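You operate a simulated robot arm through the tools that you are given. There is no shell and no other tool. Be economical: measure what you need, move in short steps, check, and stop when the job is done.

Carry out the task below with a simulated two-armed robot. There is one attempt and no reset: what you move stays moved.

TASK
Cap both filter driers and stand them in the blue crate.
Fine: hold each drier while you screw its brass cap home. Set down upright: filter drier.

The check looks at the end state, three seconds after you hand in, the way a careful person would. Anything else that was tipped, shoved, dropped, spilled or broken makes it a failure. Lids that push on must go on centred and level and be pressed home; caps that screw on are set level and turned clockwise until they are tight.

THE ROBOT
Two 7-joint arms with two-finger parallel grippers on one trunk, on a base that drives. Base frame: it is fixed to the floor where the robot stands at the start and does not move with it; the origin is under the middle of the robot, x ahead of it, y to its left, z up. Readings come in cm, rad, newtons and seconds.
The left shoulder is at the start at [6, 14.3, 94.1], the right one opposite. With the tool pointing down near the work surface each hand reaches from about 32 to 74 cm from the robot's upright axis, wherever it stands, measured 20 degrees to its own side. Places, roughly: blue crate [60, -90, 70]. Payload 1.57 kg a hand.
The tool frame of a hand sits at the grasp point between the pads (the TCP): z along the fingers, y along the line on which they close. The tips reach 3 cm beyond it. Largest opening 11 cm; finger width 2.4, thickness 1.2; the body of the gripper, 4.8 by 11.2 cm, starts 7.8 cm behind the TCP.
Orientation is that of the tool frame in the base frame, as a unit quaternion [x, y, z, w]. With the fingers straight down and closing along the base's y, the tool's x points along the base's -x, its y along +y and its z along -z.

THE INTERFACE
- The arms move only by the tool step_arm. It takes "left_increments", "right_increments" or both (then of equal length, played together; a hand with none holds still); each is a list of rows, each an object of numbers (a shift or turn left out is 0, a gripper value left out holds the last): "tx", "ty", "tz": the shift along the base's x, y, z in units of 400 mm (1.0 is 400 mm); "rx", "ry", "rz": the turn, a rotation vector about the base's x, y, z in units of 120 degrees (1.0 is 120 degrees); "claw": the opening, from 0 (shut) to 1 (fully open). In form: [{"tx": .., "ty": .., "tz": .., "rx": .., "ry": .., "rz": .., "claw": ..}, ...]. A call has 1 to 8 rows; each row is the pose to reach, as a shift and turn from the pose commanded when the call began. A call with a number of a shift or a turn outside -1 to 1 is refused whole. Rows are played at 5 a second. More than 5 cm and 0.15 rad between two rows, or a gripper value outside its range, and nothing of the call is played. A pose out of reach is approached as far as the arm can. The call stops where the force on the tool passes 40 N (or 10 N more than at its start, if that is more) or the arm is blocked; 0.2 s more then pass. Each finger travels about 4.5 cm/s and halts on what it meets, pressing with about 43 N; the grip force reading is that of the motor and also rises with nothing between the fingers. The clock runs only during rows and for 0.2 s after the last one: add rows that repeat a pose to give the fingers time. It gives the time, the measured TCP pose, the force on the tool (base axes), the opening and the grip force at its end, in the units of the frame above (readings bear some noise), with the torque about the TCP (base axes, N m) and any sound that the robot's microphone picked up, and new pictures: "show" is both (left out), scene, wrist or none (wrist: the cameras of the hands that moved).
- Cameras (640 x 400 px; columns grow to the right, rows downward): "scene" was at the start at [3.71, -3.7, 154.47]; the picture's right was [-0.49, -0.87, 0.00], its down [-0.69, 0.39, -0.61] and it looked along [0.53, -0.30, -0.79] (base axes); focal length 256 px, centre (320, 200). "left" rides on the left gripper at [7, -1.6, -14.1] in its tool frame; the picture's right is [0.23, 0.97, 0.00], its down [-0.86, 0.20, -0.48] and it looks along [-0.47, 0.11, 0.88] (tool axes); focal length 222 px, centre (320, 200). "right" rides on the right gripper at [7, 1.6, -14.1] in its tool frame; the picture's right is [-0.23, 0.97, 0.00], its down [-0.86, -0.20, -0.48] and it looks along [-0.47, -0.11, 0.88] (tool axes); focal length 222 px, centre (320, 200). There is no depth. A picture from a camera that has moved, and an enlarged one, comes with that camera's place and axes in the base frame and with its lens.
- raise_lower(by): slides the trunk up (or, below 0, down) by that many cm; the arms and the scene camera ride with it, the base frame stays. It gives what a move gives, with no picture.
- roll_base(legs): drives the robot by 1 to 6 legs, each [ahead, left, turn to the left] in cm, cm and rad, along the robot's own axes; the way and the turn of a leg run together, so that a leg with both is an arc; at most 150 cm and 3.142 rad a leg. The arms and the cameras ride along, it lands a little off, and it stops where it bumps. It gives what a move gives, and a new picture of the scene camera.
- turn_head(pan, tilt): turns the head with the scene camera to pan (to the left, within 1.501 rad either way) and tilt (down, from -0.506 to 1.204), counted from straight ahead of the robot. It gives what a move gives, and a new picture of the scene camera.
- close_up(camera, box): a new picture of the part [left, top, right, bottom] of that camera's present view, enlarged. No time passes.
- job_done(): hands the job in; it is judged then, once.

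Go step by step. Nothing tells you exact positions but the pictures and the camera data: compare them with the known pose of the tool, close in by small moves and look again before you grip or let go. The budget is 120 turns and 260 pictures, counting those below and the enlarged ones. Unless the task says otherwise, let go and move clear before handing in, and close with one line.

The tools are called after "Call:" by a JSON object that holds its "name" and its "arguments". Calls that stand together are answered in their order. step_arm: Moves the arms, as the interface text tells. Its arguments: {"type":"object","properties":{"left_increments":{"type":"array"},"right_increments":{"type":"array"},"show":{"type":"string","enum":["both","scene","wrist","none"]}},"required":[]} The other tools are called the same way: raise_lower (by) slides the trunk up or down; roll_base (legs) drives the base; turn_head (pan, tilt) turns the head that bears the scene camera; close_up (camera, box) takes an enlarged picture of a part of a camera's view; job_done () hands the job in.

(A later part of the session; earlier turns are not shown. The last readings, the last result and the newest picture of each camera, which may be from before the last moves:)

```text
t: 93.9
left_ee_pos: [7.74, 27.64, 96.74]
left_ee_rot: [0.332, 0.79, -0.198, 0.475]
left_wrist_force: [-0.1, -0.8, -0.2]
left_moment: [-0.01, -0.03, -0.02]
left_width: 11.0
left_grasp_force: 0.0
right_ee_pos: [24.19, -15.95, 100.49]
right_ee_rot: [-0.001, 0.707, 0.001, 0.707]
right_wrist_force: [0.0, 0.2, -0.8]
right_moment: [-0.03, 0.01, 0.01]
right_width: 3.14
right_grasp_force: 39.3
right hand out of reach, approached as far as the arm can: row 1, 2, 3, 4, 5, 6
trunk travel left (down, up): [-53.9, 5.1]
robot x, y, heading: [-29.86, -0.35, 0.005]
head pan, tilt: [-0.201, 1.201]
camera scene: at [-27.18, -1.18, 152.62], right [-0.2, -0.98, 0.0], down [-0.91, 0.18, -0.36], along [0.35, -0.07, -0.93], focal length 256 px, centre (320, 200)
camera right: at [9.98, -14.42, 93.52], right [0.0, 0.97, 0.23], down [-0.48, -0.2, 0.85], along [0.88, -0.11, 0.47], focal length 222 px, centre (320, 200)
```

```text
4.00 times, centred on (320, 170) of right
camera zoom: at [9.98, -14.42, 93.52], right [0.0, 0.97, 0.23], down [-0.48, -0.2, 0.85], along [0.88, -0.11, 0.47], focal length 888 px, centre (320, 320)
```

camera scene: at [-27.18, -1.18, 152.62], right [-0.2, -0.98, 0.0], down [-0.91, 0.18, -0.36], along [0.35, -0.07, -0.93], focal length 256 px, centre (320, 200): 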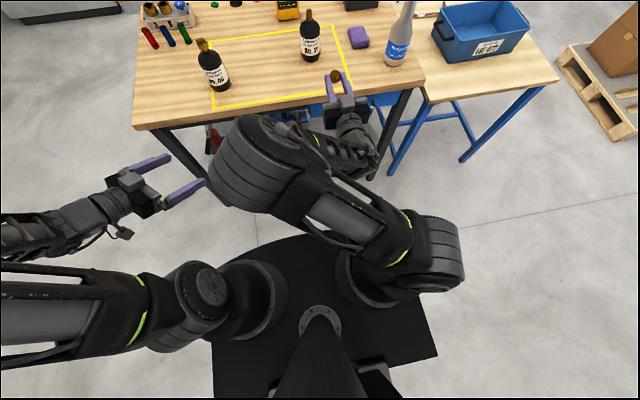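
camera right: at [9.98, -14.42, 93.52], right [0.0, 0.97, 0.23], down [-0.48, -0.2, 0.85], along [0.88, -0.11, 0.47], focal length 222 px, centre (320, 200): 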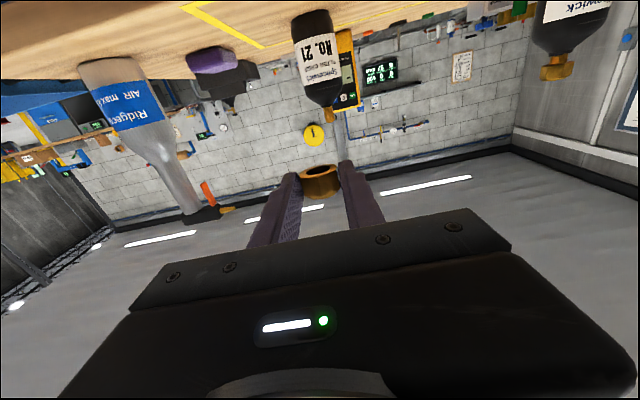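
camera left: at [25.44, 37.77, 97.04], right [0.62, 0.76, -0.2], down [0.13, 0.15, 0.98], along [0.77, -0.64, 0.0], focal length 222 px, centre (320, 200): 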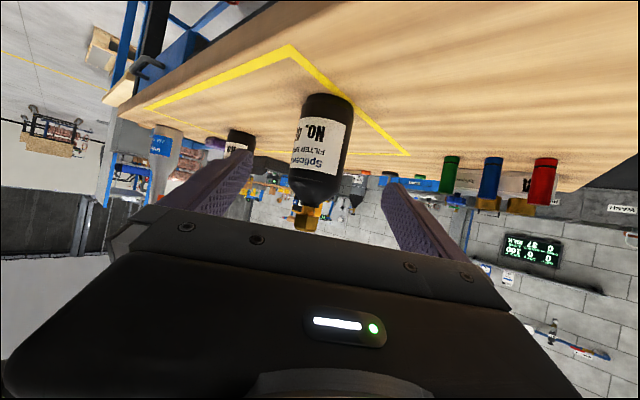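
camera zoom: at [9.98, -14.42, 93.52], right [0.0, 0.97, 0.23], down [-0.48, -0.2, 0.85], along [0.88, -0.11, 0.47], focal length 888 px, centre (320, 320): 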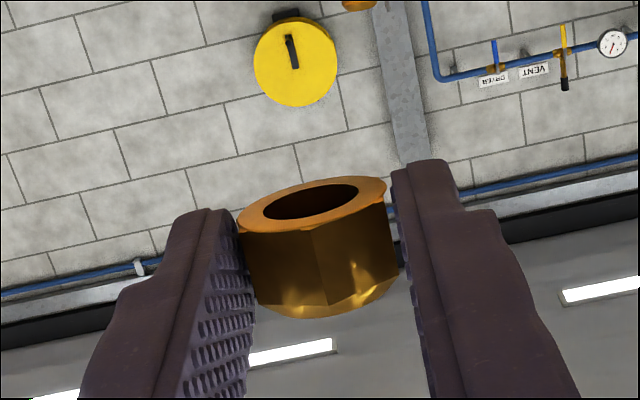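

The cap is held closed-end up. I advance over the table edge and go down.

Call:
{"name": "step_arm", "arguments": {"right_increments": [{"tx": 0.08}, {"tx": 0.16}, {"tx": 0.24}, {"tx": 0.2775, "tz": -0.06}, {"tx": 0.2775, "tz": -0.14}, {"tx": 0.2775, "tz": -0.22}, {"tx": 0.2775, "tz": -0.29}, {"tx": 0.2775, "tz": -0.29}], "show": "both"}}

Call:
{"name": "close_up", "arguments": {"camera": "scene", "box": [290, 30, 390, 110]}}

```text
t: 95.7
left_ee_pos: [7.73, 27.63, 96.71]
left_ee_rot: [0.333, 0.79, -0.198, 0.476]
left_wrist_force: [-0.1, 0.2, 0.6]
left_moment: [0.0, -0.01, 0.01]
left_width: 11.01
left_grasp_force: 0.1
right_ee_pos: [35.2, -15.86, 89.07]
right_ee_rot: [-0.001, 0.707, 0.002, 0.707]
right_wrist_force: [0.6, 0.3, -0.5]
right_moment: [0.01, -0.02, 0.02]
right_width: 3.15
right_grasp_force: 40.5
trunk travel left (down, up): [-53.9, 5.1]
robot x, y, heading: [-29.7, -0.14, 0.005]
head pan, tilt: [-0.201, 1.201]
camera scene: at [-27.22, -1.23, 152.62], right [-0.2, -0.98, 0.0], down [-0.91, 0.18, -0.36], along [0.36, -0.07, -0.93], focal length 256 px, centre (320, 200)
camera right: at [21.07, -14.28, 82.05], right [0.0, 0.97, 0.23], down [-0.48, -0.2, 0.85], along [0.88, -0.11, 0.47], focal length 222 px, centre (320, 200)
```

scene: 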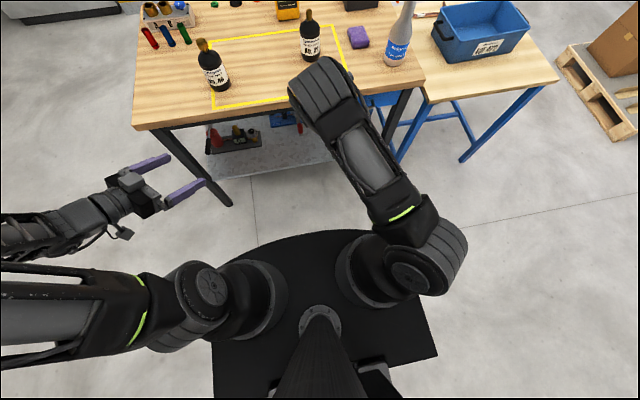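
right: 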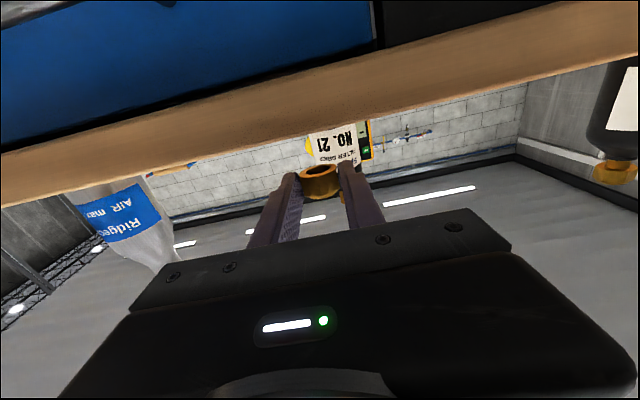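

```text
5.00 times, centred on (340, 70) of scene
camera zoom: at [-27.22, -1.23, 152.62], right [-0.2, -0.98, 0.0], down [-0.91, 0.18, -0.36], along [0.36, -0.07, -0.93], focal length 1278 px, centre (220, 850)
```

zoom: 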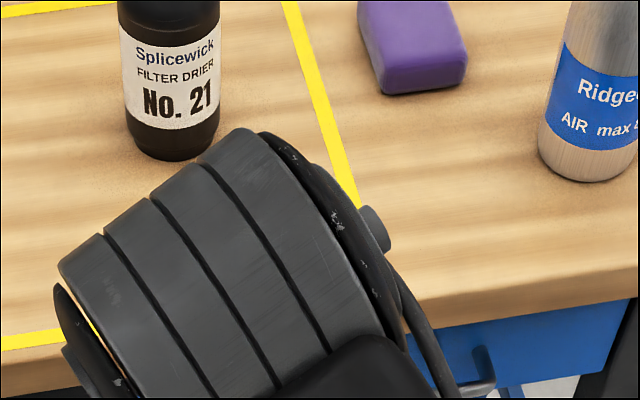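

The table edge is near x≈34.5 to 35, so I move 2 cm further in before lowering.

Call:
{"name": "step_arm", "arguments": {"right_increments": [{"tx": 0.03}, {"tx": 0.055}, {"tx": 0.055, "tz": -0.03}, {"tx": 0.055, "tz": -0.055}, {"tx": 0.055, "tz": -0.055}], "show": "wrist"}}

Call:
{"name": "close_up", "arguments": {"camera": "right", "box": [240, 80, 440, 205]}}

```text
t: 96.9
left_ee_pos: [7.66, 27.69, 96.69]
left_ee_rot: [0.331, 0.791, -0.197, 0.476]
left_wrist_force: [-0.1, -0.1, 0.2]
left_moment: [0.03, -0.03, 0.01]
left_width: 10.98
left_grasp_force: 0.1
right_ee_pos: [37.28, -15.92, 86.73]
right_ee_rot: [0.0, 0.708, 0.0, 0.706]
right_wrist_force: [0.5, 0.1, 0.3]
right_moment: [-0.03, 0.02, -0.02]
right_width: 3.17
right_grasp_force: 40.2
trunk travel left (down, up): [-53.9, 5.1]
robot x, y, heading: [-29.99, -0.04, 0.002]
head pan, tilt: [-0.201, 1.201]
camera right: at [23.12, -14.38, 79.84], right [0.0, 0.97, 0.23], down [-0.48, -0.2, 0.86], along [0.88, -0.11, 0.47], focal length 222 px, centre (320, 200)
```

right: 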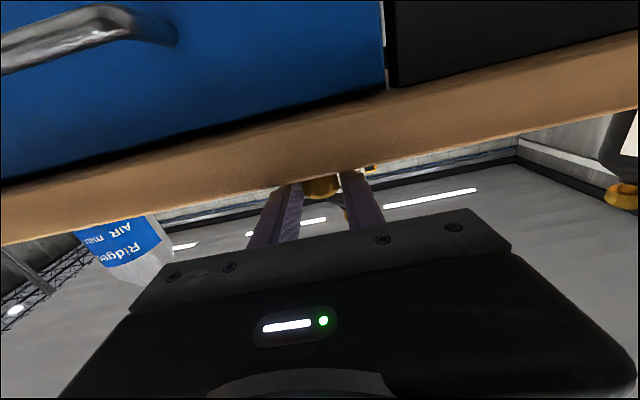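

```text
3.20 times, centred on (340, 142) of right
camera zoom: at [23.12, -14.38, 79.84], right [0.0, 0.97, 0.23], down [-0.48, -0.2, 0.86], along [0.88, -0.11, 0.47], focal length 711 px, centre (256, 384)
```

zoom: 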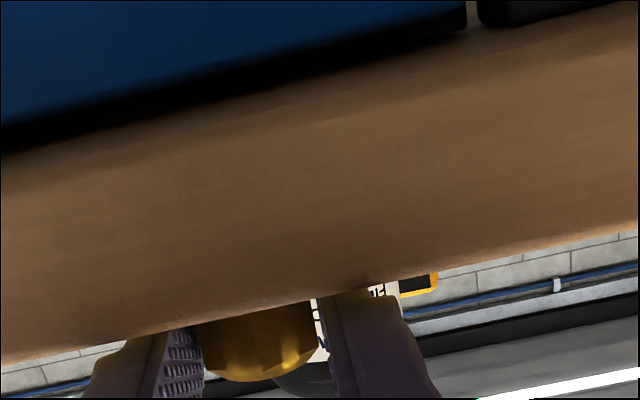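

Call:
{"name": "step_arm", "arguments": {"right_increments": [{"tz": -0.004}, {"tz": -0.008}, {"tz": -0.011}, {"tz": -0.014}, {"tz": -0.014}], "show": "none"}}

```text
t: 98.1
left_ee_pos: [7.71, 27.68, 96.73]
left_ee_rot: [0.331, 0.791, -0.197, 0.476]
left_wrist_force: [0.1, -1.1, -0.4]
left_moment: [-0.02, -0.01, 0.0]
left_width: 10.98
left_grasp_force: 0.1
right_ee_pos: [37.33, -15.93, 86.3]
right_ee_rot: [-0.002, 0.707, 0.001, 0.707]
right_wrist_force: [0.3, -1.0, 1.2]
right_moment: [-0.03, 0.02, 0.02]
right_width: 3.15
right_grasp_force: 40.2
trunk travel left (down, up): [-53.9, 5.1]
robot x, y, heading: [-30.06, -0.01, 0.002]
head pan, tilt: [-0.201, 1.201]
```

Call:
{"name": "step_arm", "arguments": {"right_increments": [{"tz": -0.002}, {"tz": -0.004}, {"tz": -0.006}, {"tz": -0.007}, {"tz": -0.007}], "show": "none"}}

```text
t: 99.3
left_ee_pos: [7.66, 27.72, 96.7]
left_ee_rot: [0.333, 0.79, -0.198, 0.475]
left_wrist_force: [-0.6, -0.1, -0.9]
left_moment: [0.0, 0.02, -0.03]
left_width: 11.0
left_grasp_force: 0.1
right_ee_pos: [37.37, -16.03, 86.33]
right_ee_rot: [-0.001, 0.706, 0.001, 0.708]
right_wrist_force: [2.4, -2.2, 19.0]
right_moment: [-0.13, 0.33, 0.07]
right_width: 3.17
right_grasp_force: 40.4
trunk travel left (down, up): [-53.9, 5.1]
robot x, y, heading: [-30.24, 0.34, 0.006]
head pan, tilt: [-0.201, 1.201]
```

Contact with the table. I open gently and withdraw straight back.

Call:
{"name": "step_arm", "arguments": {"right_increments": [{"tz": 0.001}, {"tz": 0.002, "claw": 0.35}, {"tz": 0.002, "claw": 0.45}, {"tz": 0.002, "claw": 0.55}, {"tz": 0.004, "tx": -0.04}, {"tz": 0.004, "tx": -0.12}, {"tz": 0.004, "tx": -0.22}, {"tz": 0.004, "tx": -0.32}], "show": "both"}}

```text
t: 101.1
left_ee_pos: [7.5, 27.68, 96.81]
left_ee_rot: [0.333, 0.79, -0.198, 0.476]
left_wrist_force: [0.2, -0.1, -0.1]
left_moment: [0.06, -0.04, 0.03]
left_width: 11.0
left_grasp_force: 0.1
right_ee_pos: [24.47, -15.87, 86.15]
right_ee_rot: [0.0, 0.707, 0.0, 0.707]
right_wrist_force: [0.5, -0.4, -0.2]
right_moment: [-0.02, 0.03, -0.02]
right_width: 6.03
right_grasp_force: 0.1
trunk travel left (down, up): [-53.9, 5.1]
robot x, y, heading: [-30.04, 0.31, 0.005]
head pan, tilt: [-0.201, 1.201]
camera scene: at [-27.32, -1.15, 152.61], right [-0.2, -0.98, 0.0], down [-0.91, 0.18, -0.36], along [0.36, -0.07, -0.93], focal length 256 px, centre (320, 200)
camera right: at [10.2, -14.3, 79.13], right [0.0, 0.97, 0.23], down [-0.48, -0.2, 0.86], along [0.88, -0.11, 0.47], focal length 222 px, centre (320, 200)
```

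scene: 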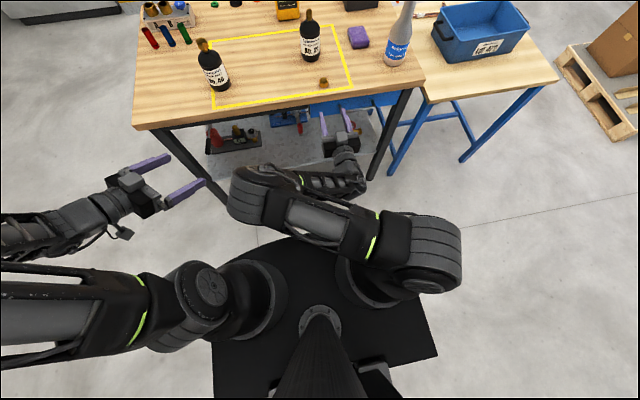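
right: 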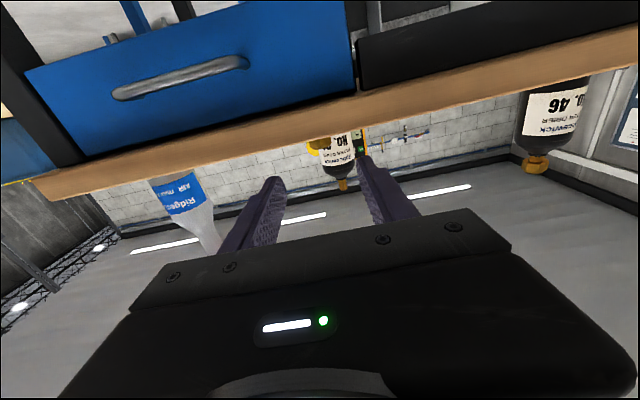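

Call:
{"name": "close_up", "arguments": {"camera": "scene", "box": [290, 50, 360, 106]}}

```text
7.14 times, centred on (325, 78) of scene
camera zoom: at [-27.32, -1.15, 152.61], right [-0.2, -0.98, 0.0], down [-0.91, 0.18, -0.36], along [0.36, -0.07, -0.93], focal length 1826 px, centre (284, 1071)
```

zoom: 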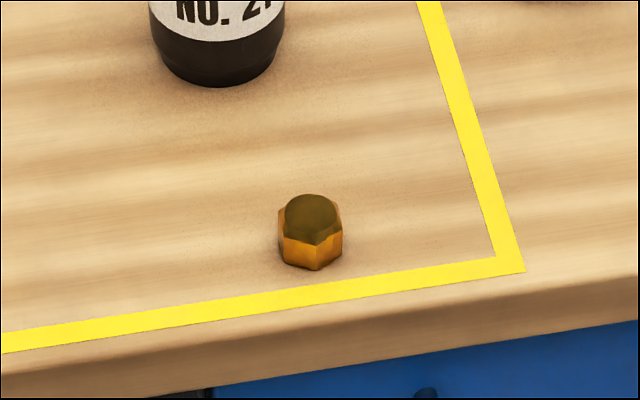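

Cap B stands upright on the table at about [40, -15.6]. I swing the right hand back to vertical and raise it, then drive forward again.

Call:
{"name": "step_arm", "arguments": {"right_increments": [{"tz": 0.06, "ry": 0.065}, {"tz": 0.12, "ry": 0.13}, {"tz": 0.2, "ry": 0.195}, {"tz": 0.28, "ry": 0.26}, {"tz": 0.36, "ry": 0.325, "ty": -0.02}, {"tz": 0.44, "ry": 0.39, "ty": -0.04}, {"tz": 0.52, "ry": 0.455, "ty": -0.06}, {"tz": 0.58, "ry": 0.52, "ty": -0.08}], "show": "none"}}

Call:
{"name": "step_arm", "arguments": {"right_increments": [{"tx": -0.03, "tz": 0.03, "ry": 0.065, "ty": -0.03}, {"tx": -0.06, "tz": 0.05, "ry": 0.13, "ty": -0.06}, {"tx": -0.09, "tz": 0.07, "ry": 0.195, "ty": -0.1}, {"tx": -0.12, "tz": 0.08, "ry": 0.23, "ty": -0.13}], "show": "scene"}}

```text
t: 102.9
left_ee_pos: [7.78, 27.58, 96.61]
left_ee_rot: [0.332, 0.791, -0.198, 0.475]
left_wrist_force: [-0.5, 0.9, -0.3]
left_moment: [0.0, 0.02, 0.04]
left_width: 11.01
left_grasp_force: 0.0
right_ee_pos: [24.58, -19.17, 109.28]
right_ee_rot: [0.001, 0.971, 0.002, 0.238]
right_wrist_force: [0.2, 0.1, 0.4]
right_moment: [0.01, 0.02, -0.04]
right_width: 6.03
right_grasp_force: 0.2
trunk travel left (down, up): [-53.9, 5.1]
robot x, y, heading: [-29.86, 0.01, -0.003]
head pan, tilt: [-0.201, 1.201]
```

```text
t: 103.9
left_ee_pos: [7.61, 27.71, 96.76]
left_ee_rot: [0.332, 0.79, -0.198, 0.476]
left_wrist_force: [-0.8, 0.8, -0.7]
left_moment: [-0.02, 0.01, -0.01]
left_width: 11.01
left_grasp_force: 0.0
right_ee_pos: [20.31, -23.74, 112.35]
right_ee_rot: [0.0, 1.0, 0.002, 0.017]
right_wrist_force: [0.8, -0.1, 0.7]
right_moment: [-0.01, 0.02, 0.0]
right_width: 6.02
right_grasp_force: 0.1
right hand out of reach, approached as far as the arm can: row 4
trunk travel left (down, up): [-53.9, 5.1]
robot x, y, heading: [-29.9, -0.21, 0.003]
head pan, tilt: [-0.201, 1.201]
camera scene: at [-27.26, -1.15, 152.62], right [-0.2, -0.98, 0.0], down [-0.91, 0.18, -0.36], along [0.36, -0.07, -0.93], focal length 256 px, centre (320, 200)
```

scene: 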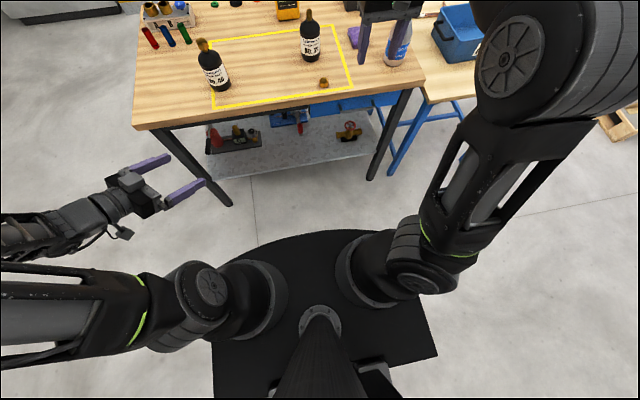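

I move the right hand back to its earlier safe spot relative to the robot, then drive forward 30 cm.

Call:
{"name": "step_arm", "arguments": {"right_increments": [{"ty": 0.1, "tx": -0.03, "ry": 0.016}, {"ty": 0.2, "tx": -0.06, "ry": 0.016}, {"ty": 0.3, "tx": -0.09, "ry": 0.016}, {"ty": 0.31, "tx": -0.1, "ry": 0.016}], "show": "none"}}

Call:
{"name": "roll_base", "arguments": {"legs": [[29.9, 0.1, 0]]}}

```text
t: 104.9
left_ee_pos: [7.72, 27.61, 96.65]
left_ee_rot: [0.333, 0.79, -0.199, 0.475]
left_wrist_force: [0.3, -0.2, -0.1]
left_moment: [0.01, 0.0, -0.01]
left_width: 11.02
left_grasp_force: 0.2
right_ee_pos: [16.47, -12.31, 111.97]
right_ee_rot: [0.0, 1.0, 0.0, -0.015]
right_wrist_force: [-0.3, -0.2, -0.2]
right_moment: [0.01, 0.02, 0.01]
right_width: 6.07
right_grasp_force: 0.1
right hand out of reach, approached as far as the arm can: row 1, 2, 3, 4
trunk travel left (down, up): [-53.9, 5.1]
robot x, y, heading: [-30.0, 0.17, 0.004]
head pan, tilt: [-0.201, 1.201]
```

```text
t: 106.9
left_ee_pos: [37.31, 27.79, 96.57]
left_ee_rot: [0.334, 0.79, -0.199, 0.474]
left_wrist_force: [-0.4, -0.4, -0.5]
left_moment: [-0.03, -0.01, 0.0]
left_width: 11.0
left_grasp_force: 0.1
right_ee_pos: [46.01, -12.23, 112.0]
right_ee_rot: [0.001, 1.0, 0.002, -0.016]
right_wrist_force: [0.2, 0.1, 0.2]
right_moment: [0.0, 0.03, 0.0]
right_width: 6.07
right_grasp_force: 0.1
trunk travel left (down, up): [-53.9, 5.1]
robot x, y, heading: [-0.2, 0.27, 0.006]
head pan, tilt: [-0.201, 1.201]
camera scene: at [2.35, -1.02, 152.61], right [-0.2, -0.98, 0.0], down [-0.91, 0.19, -0.36], along [0.35, -0.07, -0.93], focal length 256 px, centre (320, 200)
```

scene: 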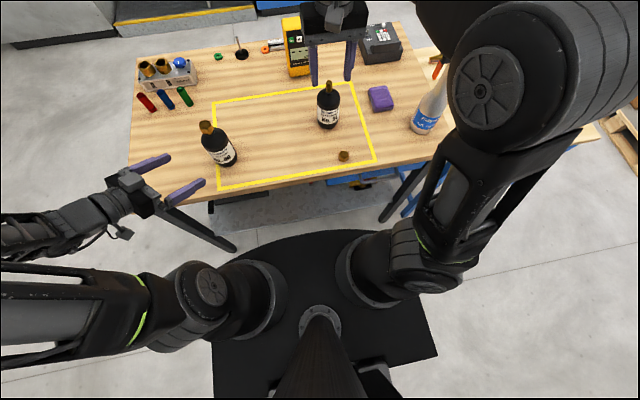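

Call:
{"name": "close_up", "arguments": {"camera": "scene", "box": [290, 75, 370, 139]}}

Call:
{"name": "close_up", "arguments": {"camera": "scene", "box": [310, 120, 390, 184]}}

```text
6.25 times, centred on (330, 107) of scene
camera zoom: at [2.35, -1.02, 152.61], right [-0.2, -0.98, 0.0], down [-0.91, 0.19, -0.36], along [0.35, -0.07, -0.93], focal length 1598 px, centre (258, 781)
```

zoom: 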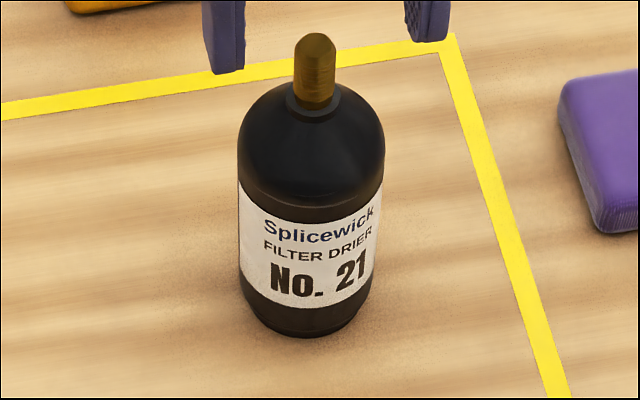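

```text
6.25 times, centred on (350, 152) of scene
camera zoom: at [2.35, -1.02, 152.61], right [-0.2, -0.98, 0.0], down [-0.91, 0.19, -0.36], along [0.35, -0.07, -0.93], focal length 1598 px, centre (132, 500)
```

zoom: 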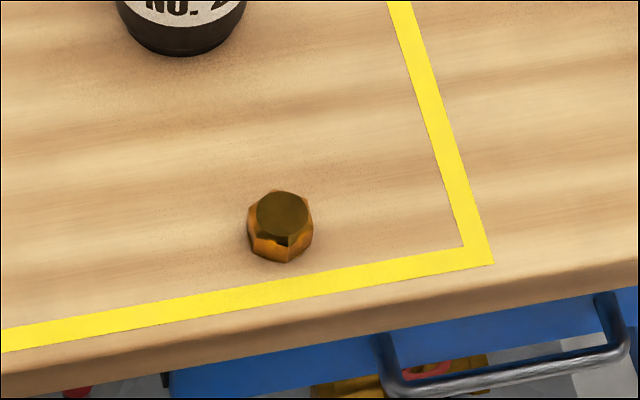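

No. 21 is at about [53.7, -14.0] and cap B at [39.5, -15.8]. I park the right hand to the right and carry the left hand high over to a pre-grip spot behind No. 21.

Call:
{"name": "step_arm", "arguments": {"left_increments": [{"tz": 0.1}, {"tz": 0.2}, {"tz": 0.3}, {"tz": 0.38}, {"tz": 0.38, "ty": -0.08, "tx": 0.02}, {"tz": 0.38, "ty": -0.17, "tx": 0.04}, {"tz": 0.38, "ty": -0.27, "tx": 0.06}, {"tz": 0.38, "ty": -0.37, "tx": 0.08}], "right_increments": [{"ty": -0.09, "tx": -0.05, "ry": -0.015}, {"ty": -0.18, "tx": -0.1, "ry": -0.015}, {"ty": -0.27, "tx": -0.15, "ry": -0.015}, {"ty": -0.34, "tx": -0.19, "ry": -0.015}, {"ty": -0.34, "tx": -0.19, "ry": -0.015}, {"ty": -0.34, "tx": -0.19, "ry": -0.015}, {"ty": -0.34, "tx": -0.19, "ry": -0.015}, {"ty": -0.34, "tx": -0.19, "ry": -0.015}], "show": "none"}}

Call:
{"name": "step_arm", "arguments": {"left_increments": [{"ty": -0.1, "tx": 0.02}, {"ty": -0.2, "tx": 0.04}, {"ty": -0.3, "tx": 0.06}, {"ty": -0.39, "tx": 0.075}, {"ty": -0.43, "tx": 0.08, "tz": -0.06}, {"ty": -0.43, "tx": 0.08, "tz": -0.15}, {"ty": -0.43, "tx": 0.08, "tz": -0.25}, {"ty": -0.43, "tx": 0.08, "tz": -0.36}], "show": "both"}}

```text
t: 108.7
left_ee_pos: [40.47, 12.75, 111.66]
left_ee_rot: [0.333, 0.79, -0.199, 0.475]
left_wrist_force: [-0.6, 0.0, -0.2]
left_moment: [0.03, -0.01, 0.02]
left_width: 11.0
left_grasp_force: 0.1
right_ee_pos: [38.25, -26.03, 112.14]
right_ee_rot: [0.002, 1.0, 0.002, 0.001]
right_wrist_force: [0.4, 0.2, 0.4]
right_moment: [0.0, 0.0, 0.03]
right_width: 6.02
right_grasp_force: 0.0
right hand out of reach, approached as far as the arm can: row 3
trunk travel left (down, up): [-53.9, 5.1]
robot x, y, heading: [-0.34, 0.05, 0.002]
head pan, tilt: [-0.201, 1.201]
```

```text
t: 110.5
left_ee_pos: [44.36, -4.54, 97.39]
left_ee_rot: [0.334, 0.79, -0.198, 0.474]
left_wrist_force: [-0.9, 0.0, 0.1]
left_moment: [-0.01, -0.03, 0.01]
left_width: 11.01
left_grasp_force: 0.1
left hand out of reach, approached as far as the arm can: row 7, 8
right_ee_pos: [38.22, -25.97, 112.07]
right_ee_rot: [0.001, 1.0, 0.002, 0.001]
right_wrist_force: [1.2, 0.4, 0.2]
right_moment: [-0.04, 0.0, 0.0]
right_width: 6.04
right_grasp_force: 0.1
trunk travel left (down, up): [-53.9, 5.1]
robot x, y, heading: [-0.68, 0.07, -0.002]
head pan, tilt: [-0.201, 1.201]
camera scene: at [2.25, -1.05, 152.63], right [-0.2, -0.98, 0.0], down [-0.91, 0.19, -0.36], along [0.35, -0.07, -0.93], focal length 256 px, centre (320, 200)
camera left: at [32.13, 5.66, 97.73], right [0.62, 0.76, -0.2], down [0.13, 0.15, 0.98], along [0.77, -0.64, 0.0], focal length 222 px, centre (320, 200)
```

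scene: 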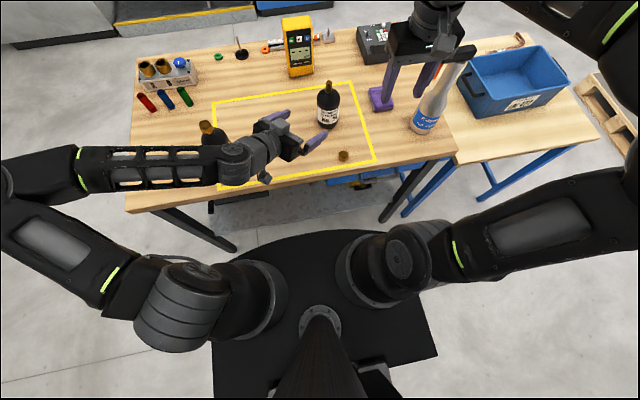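
left: 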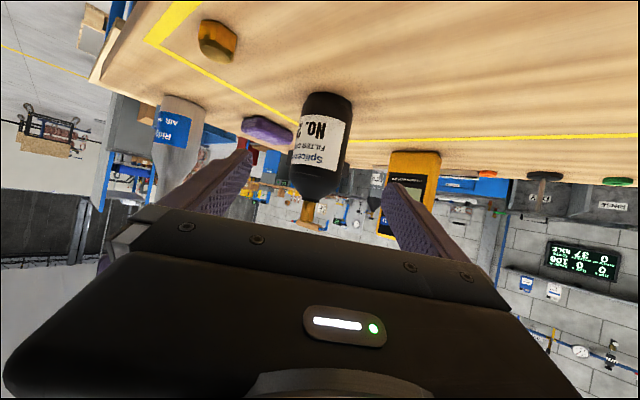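

The left arm is near its limit here and its forearm hovers close to No. 46. Instead I'll use the right hand, from above, to bring No. 21 closer. First the left hand goes back up and away.

Call:
{"name": "step_arm", "arguments": {"left_increments": [{"tz": 0.1, "tx": -0.02, "ty": 0.02}, {"tz": 0.2, "tx": -0.04, "ty": 0.04}, {"tz": 0.3, "tx": -0.06, "ty": 0.06}, {"tz": 0.36, "tx": -0.08, "ty": 0.12}, {"tz": 0.36, "tx": -0.1, "ty": 0.22}, {"tz": 0.36, "tx": -0.12, "ty": 0.32}, {"tz": 0.36, "tx": -0.14, "ty": 0.42}, {"tz": 0.36, "tx": -0.15, "ty": 0.5}], "show": "none"}}

Call:
{"name": "step_arm", "arguments": {"right_increments": [{"tx": 0.06, "ty": 0.04, "claw": 1}, {"tx": 0.13, "ty": 0.09}, {"tx": 0.2, "ty": 0.14}, {"tx": 0.27, "ty": 0.19}, {"tx": 0.33, "ty": 0.24}, {"tx": 0.38, "ty": 0.295}, {"tx": 0.386, "ty": 0.299, "tz": -0.03}, {"tx": 0.386, "ty": 0.299, "tz": -0.03}], "show": "both"}}

Call:
{"name": "close_up", "arguments": {"camera": "right", "box": [230, 110, 410, 220]}}

```text
t: 112.3
left_ee_pos: [38.46, 15.56, 111.99]
left_ee_rot: [0.333, 0.79, -0.199, 0.475]
left_wrist_force: [0.9, 0.3, 0.5]
left_moment: [0.02, 0.01, 0.01]
left_width: 10.97
left_grasp_force: 0.0
left hand out of reach, approached as far as the arm can: row 1, 2, 5, 6, 7
right_ee_pos: [38.16, -25.92, 112.29]
right_ee_rot: [0.001, 1.0, 0.002, 0.002]
right_wrist_force: [0.3, 0.3, 0.0]
right_moment: [0.03, -0.01, 0.01]
right_width: 6.04
right_grasp_force: 0.1
trunk travel left (down, up): [-53.9, 5.1]
robot x, y, heading: [0.01, 0.11, -0.005]
head pan, tilt: [-0.201, 1.201]
```

```text
t: 114.1
left_ee_pos: [38.58, 15.49, 112.08]
left_ee_rot: [0.335, 0.79, -0.2, 0.474]
left_wrist_force: [-0.2, -0.9, -0.1]
left_moment: [0.0, 0.0, 0.0]
left_width: 10.99
left_grasp_force: 0.0
right_ee_pos: [51.64, -16.11, 111.75]
right_ee_rot: [0.002, 1.0, 0.002, 0.003]
right_wrist_force: [0.1, -0.3, -0.2]
right_moment: [-0.02, 0.01, -0.03]
right_width: 11.03
right_grasp_force: 0.0
right hand out of reach, approached as far as the arm can: row 5, 6, 7, 8
trunk travel left (down, up): [-53.9, 5.1]
robot x, y, heading: [-0.35, 0.01, -0.001]
head pan, tilt: [-0.201, 1.201]
camera scene: at [2.25, -1.01, 152.62], right [-0.2, -0.98, 0.0], down [-0.91, 0.19, -0.36], along [0.35, -0.07, -0.93], focal length 256 px, centre (320, 200)
camera right: at [44.41, -14.53, 125.75], right [0.23, 0.97, 0.0], down [0.85, -0.2, 0.48], along [0.47, -0.11, -0.88], focal length 222 px, centre (320, 200)
```

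scene: 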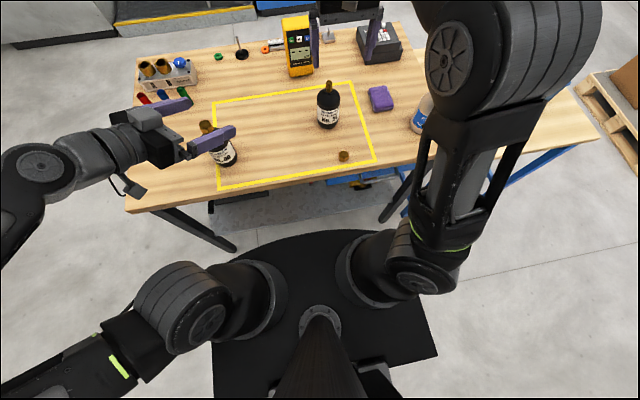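
right: 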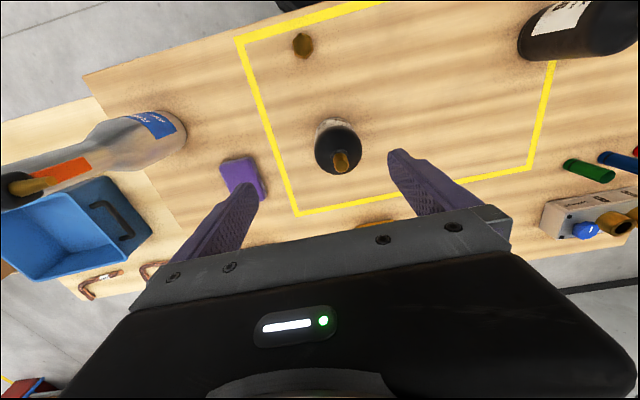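

```text
3.56 times, centred on (320, 165) of right
camera zoom: at [44.41, -14.53, 125.75], right [0.23, 0.97, 0.0], down [0.85, -0.2, 0.48], along [0.47, -0.11, -0.88], focal length 790 px, centre (320, 324)
```

zoom: 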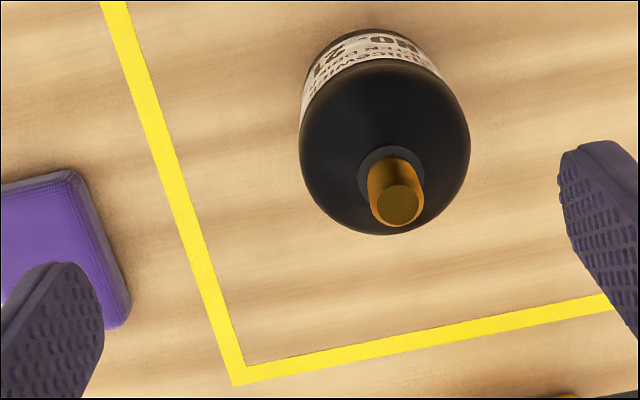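

The neck axis of No. 21 is at [53.75, -14.1]. I align over it and descend part-way, where reach is better.

Call:
{"name": "step_arm", "arguments": {"right_increments": [{"tz": -0.04, "ty": 0.025}, {"tz": -0.08, "ty": 0.05, "tx": 0.02}, {"tz": -0.11, "ty": 0.05, "tx": 0.04}, {"tz": -0.14, "ty": 0.05, "tx": 0.0525}, {"tz": -0.14, "ty": 0.05, "tx": 0.0525}], "show": "none"}}

Call:
{"name": "close_up", "arguments": {"camera": "right", "box": [190, 110, 450, 240]}}

```text
t: 115.3
left_ee_pos: [38.55, 15.53, 112.05]
left_ee_rot: [0.335, 0.79, -0.2, 0.474]
left_wrist_force: [-0.4, -0.2, 0.1]
left_moment: [-0.02, 0.0, -0.07]
left_width: 11.02
left_grasp_force: 0.1
right_ee_pos: [53.66, -13.99, 106.12]
right_ee_rot: [0.002, 1.0, 0.001, 0.002]
right_wrist_force: [0.5, 0.4, 0.5]
right_moment: [-0.02, -0.01, -0.04]
right_width: 10.98
right_grasp_force: 0.1
trunk travel left (down, up): [-53.9, 5.1]
robot x, y, heading: [-0.45, -0.03, 0.001]
head pan, tilt: [-0.201, 1.201]
```

```text
2.46 times, centred on (320, 175) of right
camera zoom: at [46.59, -12.48, 120.12], right [0.23, 0.97, 0.0], down [0.85, -0.2, 0.48], along [0.47, -0.11, -0.88], focal length 547 px, centre (320, 262)
```

zoom: 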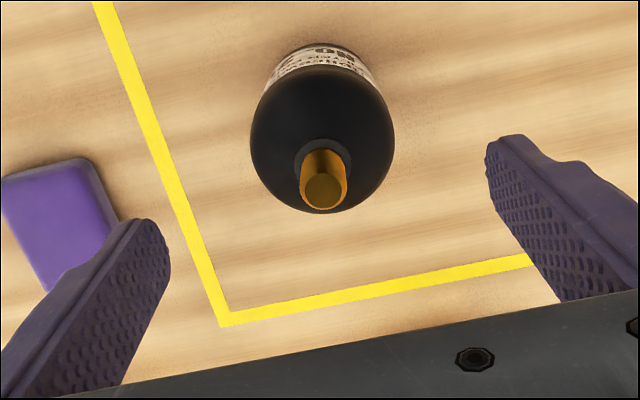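

Call:
{"name": "step_arm", "arguments": {"right_increments": [{"tz": -0.06, "tx": 0.003, "ty": -0.002}, {"tz": -0.13, "tx": 0.003, "ty": -0.002}, {"tz": -0.2, "tx": 0.003, "ty": -0.002}, {"tz": -0.26, "tx": 0.003, "ty": -0.002}, {"tz": -0.284, "tx": 0.003, "ty": -0.002}, {"tz": -0.284, "tx": 0.003, "ty": -0.002}], "show": "none"}}

Call:
{"name": "step_arm", "arguments": {"right_increments": [{"claw": 0.8}, {"claw": 0.7}, {"claw": 0.6}, {"claw": 0.5}, {"claw": 0.4}, {"claw": 0.4}], "show": "both"}}

```text
t: 116.7
left_ee_pos: [38.45, 15.53, 112.03]
left_ee_rot: [0.335, 0.79, -0.2, 0.474]
left_wrist_force: [-0.7, 1.2, 0.7]
left_moment: [0.03, -0.02, -0.03]
left_width: 11.0
left_grasp_force: 0.1
right_ee_pos: [53.66, -14.19, 94.52]
right_ee_rot: [0.001, 1.0, 0.002, 0.001]
right_wrist_force: [-0.2, -0.1, 0.4]
right_moment: [-0.02, 0.0, 0.01]
right_width: 11.01
right_grasp_force: 0.0
trunk travel left (down, up): [-53.9, 5.1]
robot x, y, heading: [-0.7, 0.06, -0.001]
head pan, tilt: [-0.201, 1.201]
```

```text
t: 118.1
left_ee_pos: [38.61, 15.38, 111.98]
left_ee_rot: [0.334, 0.79, -0.2, 0.474]
left_wrist_force: [0.2, 0.5, -0.4]
left_moment: [0.02, -0.01, 0.02]
left_width: 11.0
left_grasp_force: 0.1
right_ee_pos: [53.68, -14.1, 94.66]
right_ee_rot: [0.002, 1.0, 0.002, 0.001]
right_wrist_force: [0.2, 2.8, 1.9]
right_moment: [0.11, -0.05, -0.01]
right_width: 6.6
right_grasp_force: 39.6
trunk travel left (down, up): [-53.9, 5.1]
robot x, y, heading: [-0.02, 0.14, -0.001]
head pan, tilt: [-0.201, 1.201]
camera scene: at [2.23, -0.99, 152.62], right [-0.2, -0.98, 0.0], down [-0.91, 0.19, -0.36], along [0.36, -0.07, -0.93], focal length 256 px, centre (320, 200)
camera right: at [46.69, -12.55, 108.7], right [0.23, 0.97, 0.0], down [0.85, -0.2, 0.48], along [0.47, -0.11, -0.88], focal length 222 px, centre (320, 200)
```

scene: 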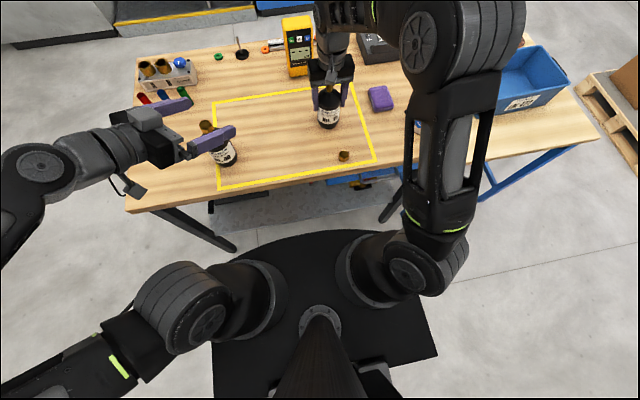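
right: 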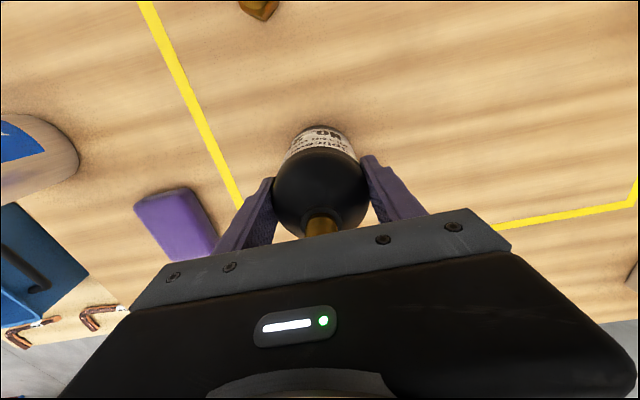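

Gripped. I lift No. 21 slightly and carry it to about [46.5, -1.5].

Call:
{"name": "step_arm", "arguments": {"right_increments": [{"tz": 0.02}, {"tz": 0.04, "tx": -0.01, "ty": 0.02}, {"tz": 0.04, "tx": -0.05, "ty": 0.09}, {"tz": 0.04, "tx": -0.1, "ty": 0.17}, {"tz": 0.04, "tx": -0.145, "ty": 0.25}, {"tz": 0.04, "tx": -0.18, "ty": 0.31}, {"tz": 0.03, "tx": -0.18, "ty": 0.315}, {"tz": 0.012, "tx": -0.18, "ty": 0.315}], "show": "none"}}

Call:
{"name": "step_arm", "arguments": {"right_increments": [{"tz": -0.004}, {"tz": -0.008}, {"tz": -0.011}, {"tz": -0.012}, {"tz": -0.012}], "show": "scene"}}

```text
t: 119.9
left_ee_pos: [38.53, 15.43, 112.01]
left_ee_rot: [0.335, 0.79, -0.2, 0.474]
left_wrist_force: [0.0, -0.2, -0.4]
left_moment: [0.03, 0.03, 0.0]
left_width: 10.99
left_grasp_force: 0.0
right_ee_pos: [46.62, -1.49, 95.18]
right_ee_rot: [0.002, 1.0, 0.002, 0.0]
right_wrist_force: [0.6, -0.8, -5.5]
right_moment: [0.03, 0.0, 0.0]
right_width: 6.59
right_grasp_force: 43.4
trunk travel left (down, up): [-53.9, 5.1]
robot x, y, heading: [-0.15, 0.39, 0.0]
head pan, tilt: [-0.201, 1.201]
```

```text
t: 121.1
left_ee_pos: [38.62, 15.44, 112.06]
left_ee_rot: [0.335, 0.79, -0.2, 0.473]
left_wrist_force: [0.7, -0.3, 0.0]
left_moment: [0.0, 0.04, 0.01]
left_width: 10.99
left_grasp_force: 0.1
right_ee_pos: [46.55, -1.58, 94.67]
right_ee_rot: [0.002, 1.0, 0.001, 0.002]
right_wrist_force: [0.7, -0.4, -1.2]
right_moment: [-0.14, 0.03, -0.02]
right_width: 6.62
right_grasp_force: 42.9
trunk travel left (down, up): [-53.9, 5.1]
robot x, y, heading: [-0.56, 0.38, -0.004]
head pan, tilt: [-0.201, 1.201]
camera scene: at [2.23, -1.03, 152.62], right [-0.2, -0.98, 0.0], down [-0.91, 0.19, -0.36], along [0.35, -0.07, -0.93], focal length 256 px, centre (320, 200)
```

scene: 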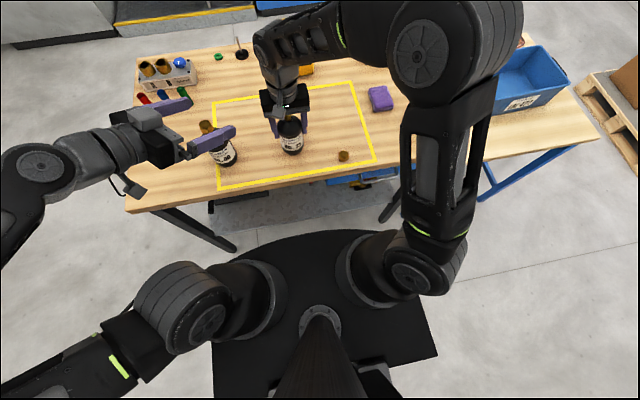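

On the table. I open, rise clear, and go toward cap B.

Call:
{"name": "step_arm", "arguments": {"right_increments": [{"claw": 0.8}, {"claw": 1}, {"claw": 1}, {"tz": 0.06}, {"tz": 0.16}, {"tz": 0.27}, {"tz": 0.38}, {"tz": 0.44, "ty": -0.04}], "show": "none"}}

Call:
{"name": "step_arm", "arguments": {"right_increments": [{"ty": -0.08, "tx": -0.03, "claw": 0.6}, {"ty": -0.17, "tx": -0.07}, {"ty": -0.26, "tx": -0.12}, {"ty": -0.33, "tx": -0.17}, {"ty": -0.33, "tx": -0.18}, {"ty": -0.33, "tx": -0.18, "tz": -0.06}, {"ty": -0.33, "tx": -0.18, "tz": -0.14}, {"ty": -0.33, "tx": -0.18, "tz": -0.22}], "left_increments": [{"tx": -0.01, "ty": -0.02}, {"tx": -0.02, "ty": -0.05, "tz": -0.05}, {"tx": -0.03, "ty": -0.08, "tz": -0.11}, {"tx": -0.045, "ty": -0.11, "tz": -0.17}, {"tx": -0.055, "ty": -0.14, "tz": -0.23}, {"tx": -0.06, "ty": -0.155, "tz": -0.29}, {"tx": -0.06, "ty": -0.165, "tz": -0.35}, {"tx": -0.06, "ty": -0.165, "tz": -0.366}], "show": "both"}}

```text
t: 122.9
left_ee_pos: [38.36, 15.82, 112.02]
left_ee_rot: [0.334, 0.79, -0.2, 0.474]
left_wrist_force: [0.3, 0.9, -0.4]
left_moment: [0.0, 0.04, -0.01]
left_width: 10.98
left_grasp_force: 0.0
right_ee_pos: [46.18, -2.78, 112.24]
right_ee_rot: [0.0, 1.0, 0.002, 0.002]
right_wrist_force: [-1.2, 0.9, 0.1]
right_moment: [-0.09, -0.09, 0.03]
right_width: 11.0
right_grasp_force: 0.1
trunk travel left (down, up): [-53.9, 5.1]
robot x, y, heading: [-0.32, 0.02, 0.001]
head pan, tilt: [-0.201, 1.201]
```

```text
t: 124.4
left_ee_pos: [44.8, 12.97, 101.98]
left_ee_rot: [0.339, 0.782, -0.191, 0.486]
left_wrist_force: [-1.0, -0.5, 14.2]
left_moment: [0.62, -0.44, 0.11]
left_width: 10.89
left_grasp_force: 0.0
left hand out of reach, approached as far as the arm can: row 1, 2, 3, 4, 5, 6, 7
right_ee_pos: [39.23, -16.38, 109.26]
right_ee_rot: [0.002, 1.0, 0.001, 0.001]
right_wrist_force: [1.5, -0.6, -0.5]
right_moment: [0.0, 0.01, -0.02]
right_width: 6.6
right_grasp_force: 0.1
trunk travel left (down, up): [-53.9, 5.1]
robot x, y, heading: [-0.12, 0.07, -0.001]
head pan, tilt: [-0.201, 1.201]
stopped in row 7 (left hand): the force on the tool passed its limit (the readings are from after the stop); the commanded pose is now the measured one
camera scene: at [2.2, -1.04, 152.64], right [-0.2, -0.98, 0.0], down [-0.91, 0.19, -0.36], along [0.36, -0.07, -0.93], focal length 256 px, centre (320, 200)
camera right: at [32.24, -14.75, 123.3], right [0.23, 0.97, 0.0], down [0.85, -0.2, 0.48], along [0.47, -0.11, -0.88], focal length 222 px, centre (320, 200)
camera left: at [32.72, 23.16, 102.1], right [0.63, 0.76, -0.17], down [0.1, 0.14, 0.98], along [0.77, -0.64, 0.02], focal length 222 px, centre (320, 200)
```

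scene: 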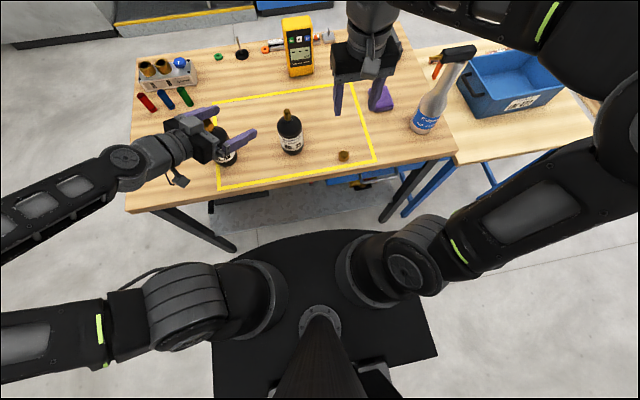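
right: 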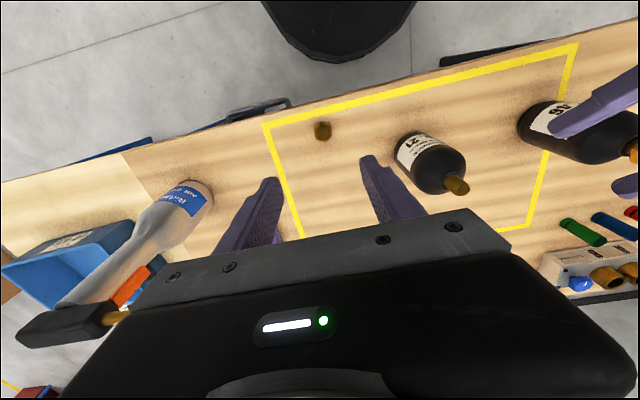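
left: 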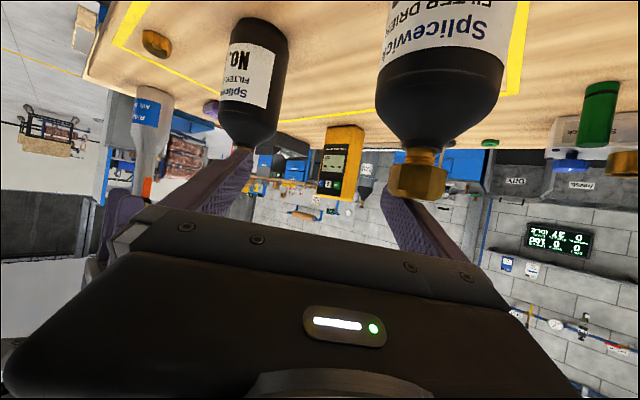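

The left hand, short of reach, drifted over No. 46 and is pressing lightly on its cap. I raise it straight up at once.

Call:
{"name": "step_arm", "arguments": {"left_increments": [{"tz": 0.03}, {"tz": 0.08}, {"tz": 0.15}, {"tz": 0.22}], "show": "both"}}

Call:
{"name": "close_up", "arguments": {"camera": "scene", "box": [180, 90, 310, 194]}}

Call:
{"name": "close_up", "arguments": {"camera": "right", "box": [380, 60, 640, 220]}}

```text
t: 125.4
left_ee_pos: [44.87, 12.85, 110.61]
left_ee_rot: [0.338, 0.784, -0.193, 0.483]
left_wrist_force: [0.2, -0.9, 0.9]
left_moment: [-0.02, -0.02, 0.01]
left_width: 11.0
left_grasp_force: 0.1
right_ee_pos: [39.39, -16.39, 109.3]
right_ee_rot: [0.002, 1.0, 0.002, 0.003]
right_wrist_force: [-0.6, 0.5, -0.8]
right_moment: [-0.01, -0.01, -0.04]
right_width: 6.58
right_grasp_force: 0.0
trunk travel left (down, up): [-53.9, 5.1]
robot x, y, heading: [-0.57, -0.1, -0.003]
head pan, tilt: [-0.201, 1.201]
camera scene: at [2.22, -1.04, 152.61], right [-0.2, -0.98, 0.0], down [-0.91, 0.19, -0.36], along [0.36, -0.07, -0.93], focal length 256 px, centre (320, 200)
camera left: at [32.68, 23.07, 110.79], right [0.63, 0.76, -0.18], down [0.1, 0.15, 0.98], along [0.77, -0.64, 0.02], focal length 222 px, centre (320, 200)
```

scene: 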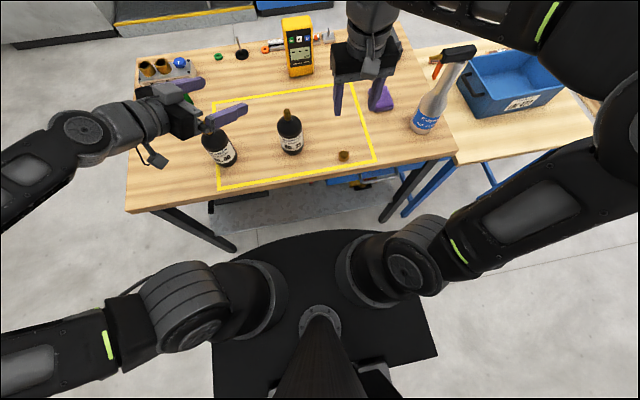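
left: 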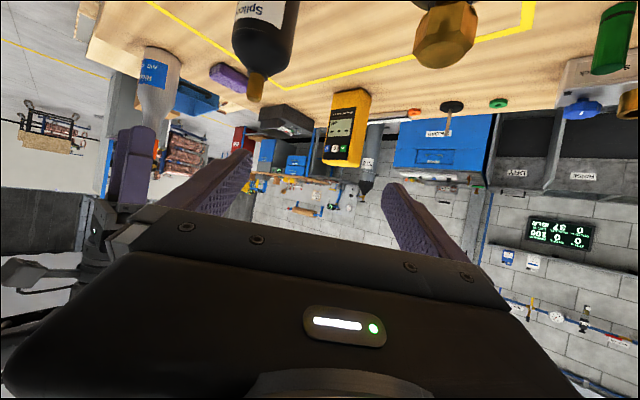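

```text
3.85 times, centred on (245, 142) of scene
camera zoom: at [2.22, -1.04, 152.61], right [-0.2, -0.98, 0.0], down [-0.91, 0.19, -0.36], along [0.36, -0.07, -0.93], focal length 983 px, centre (608, 423)
```

zoom: 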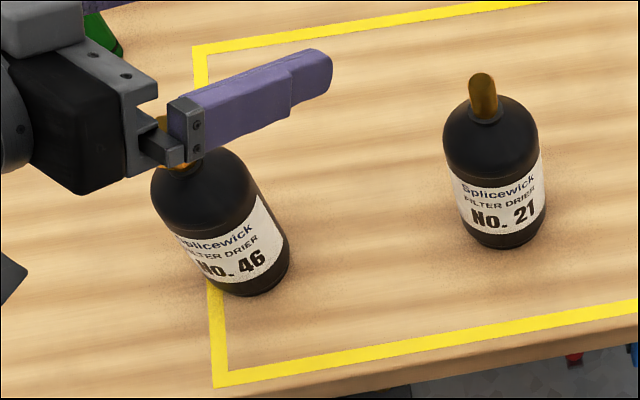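

```text
2.46 times, centred on (510, 140) of right
camera zoom: at [32.26, -14.74, 123.26], right [0.23, 0.97, 0.0], down [0.85, -0.2, 0.48], along [0.47, -0.11, -0.88], focal length 547 px, centre (-148, 348)
```

zoom: 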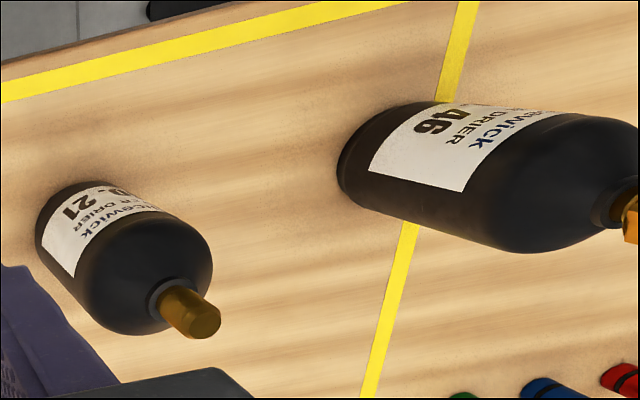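

Both driers are still upright and No. 46's cap is on. I bring the left hand high over No. 21 and come straight down around it.

Call:
{"name": "step_arm", "arguments": {"left_increments": [{"ty": -0.08, "tx": 0.005}, {"ty": -0.16, "tx": 0.01}, {"ty": -0.25, "tx": 0.02}, {"ty": -0.34, "tx": 0.026}, {"ty": -0.34, "tx": 0.026}], "show": "both"}}

```text
t: 126.6
left_ee_pos: [45.87, -0.77, 110.46]
left_ee_rot: [0.338, 0.784, -0.192, 0.484]
left_wrist_force: [0.0, -0.2, -0.9]
left_moment: [0.0, 0.05, 0.03]
left_width: 11.03
left_grasp_force: 0.1
right_ee_pos: [39.25, -16.41, 109.27]
right_ee_rot: [0.002, 1.0, 0.0, 0.002]
right_wrist_force: [0.3, 0.2, 0.1]
right_moment: [0.01, 0.02, -0.02]
right_width: 6.59
right_grasp_force: 0.0
trunk travel left (down, up): [-53.9, 5.1]
robot x, y, heading: [-0.55, 0.26, -0.004]
head pan, tilt: [-0.201, 1.201]
camera scene: at [2.23, -0.96, 152.62], right [-0.2, -0.98, 0.0], down [-0.91, 0.18, -0.36], along [0.36, -0.07, -0.93], focal length 256 px, centre (320, 200)
camera left: at [33.67, 9.54, 110.63], right [0.63, 0.76, -0.18], down [0.1, 0.15, 0.98], along [0.77, -0.64, 0.02], focal length 222 px, centre (320, 200)
```

scene: 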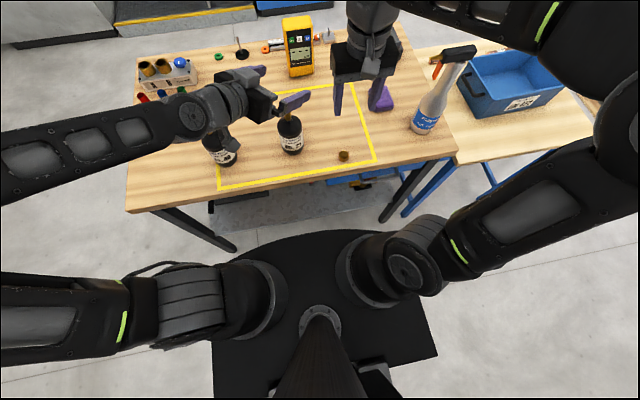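
left: 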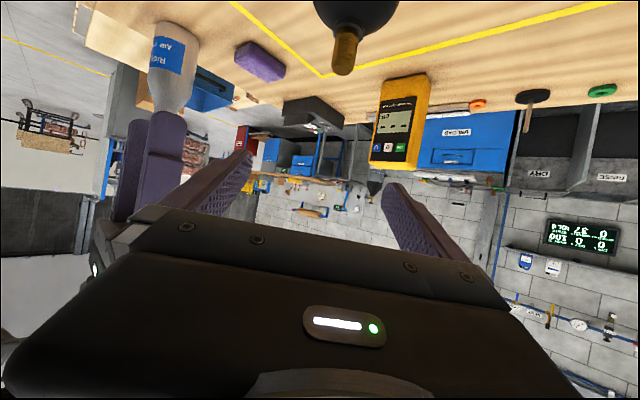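

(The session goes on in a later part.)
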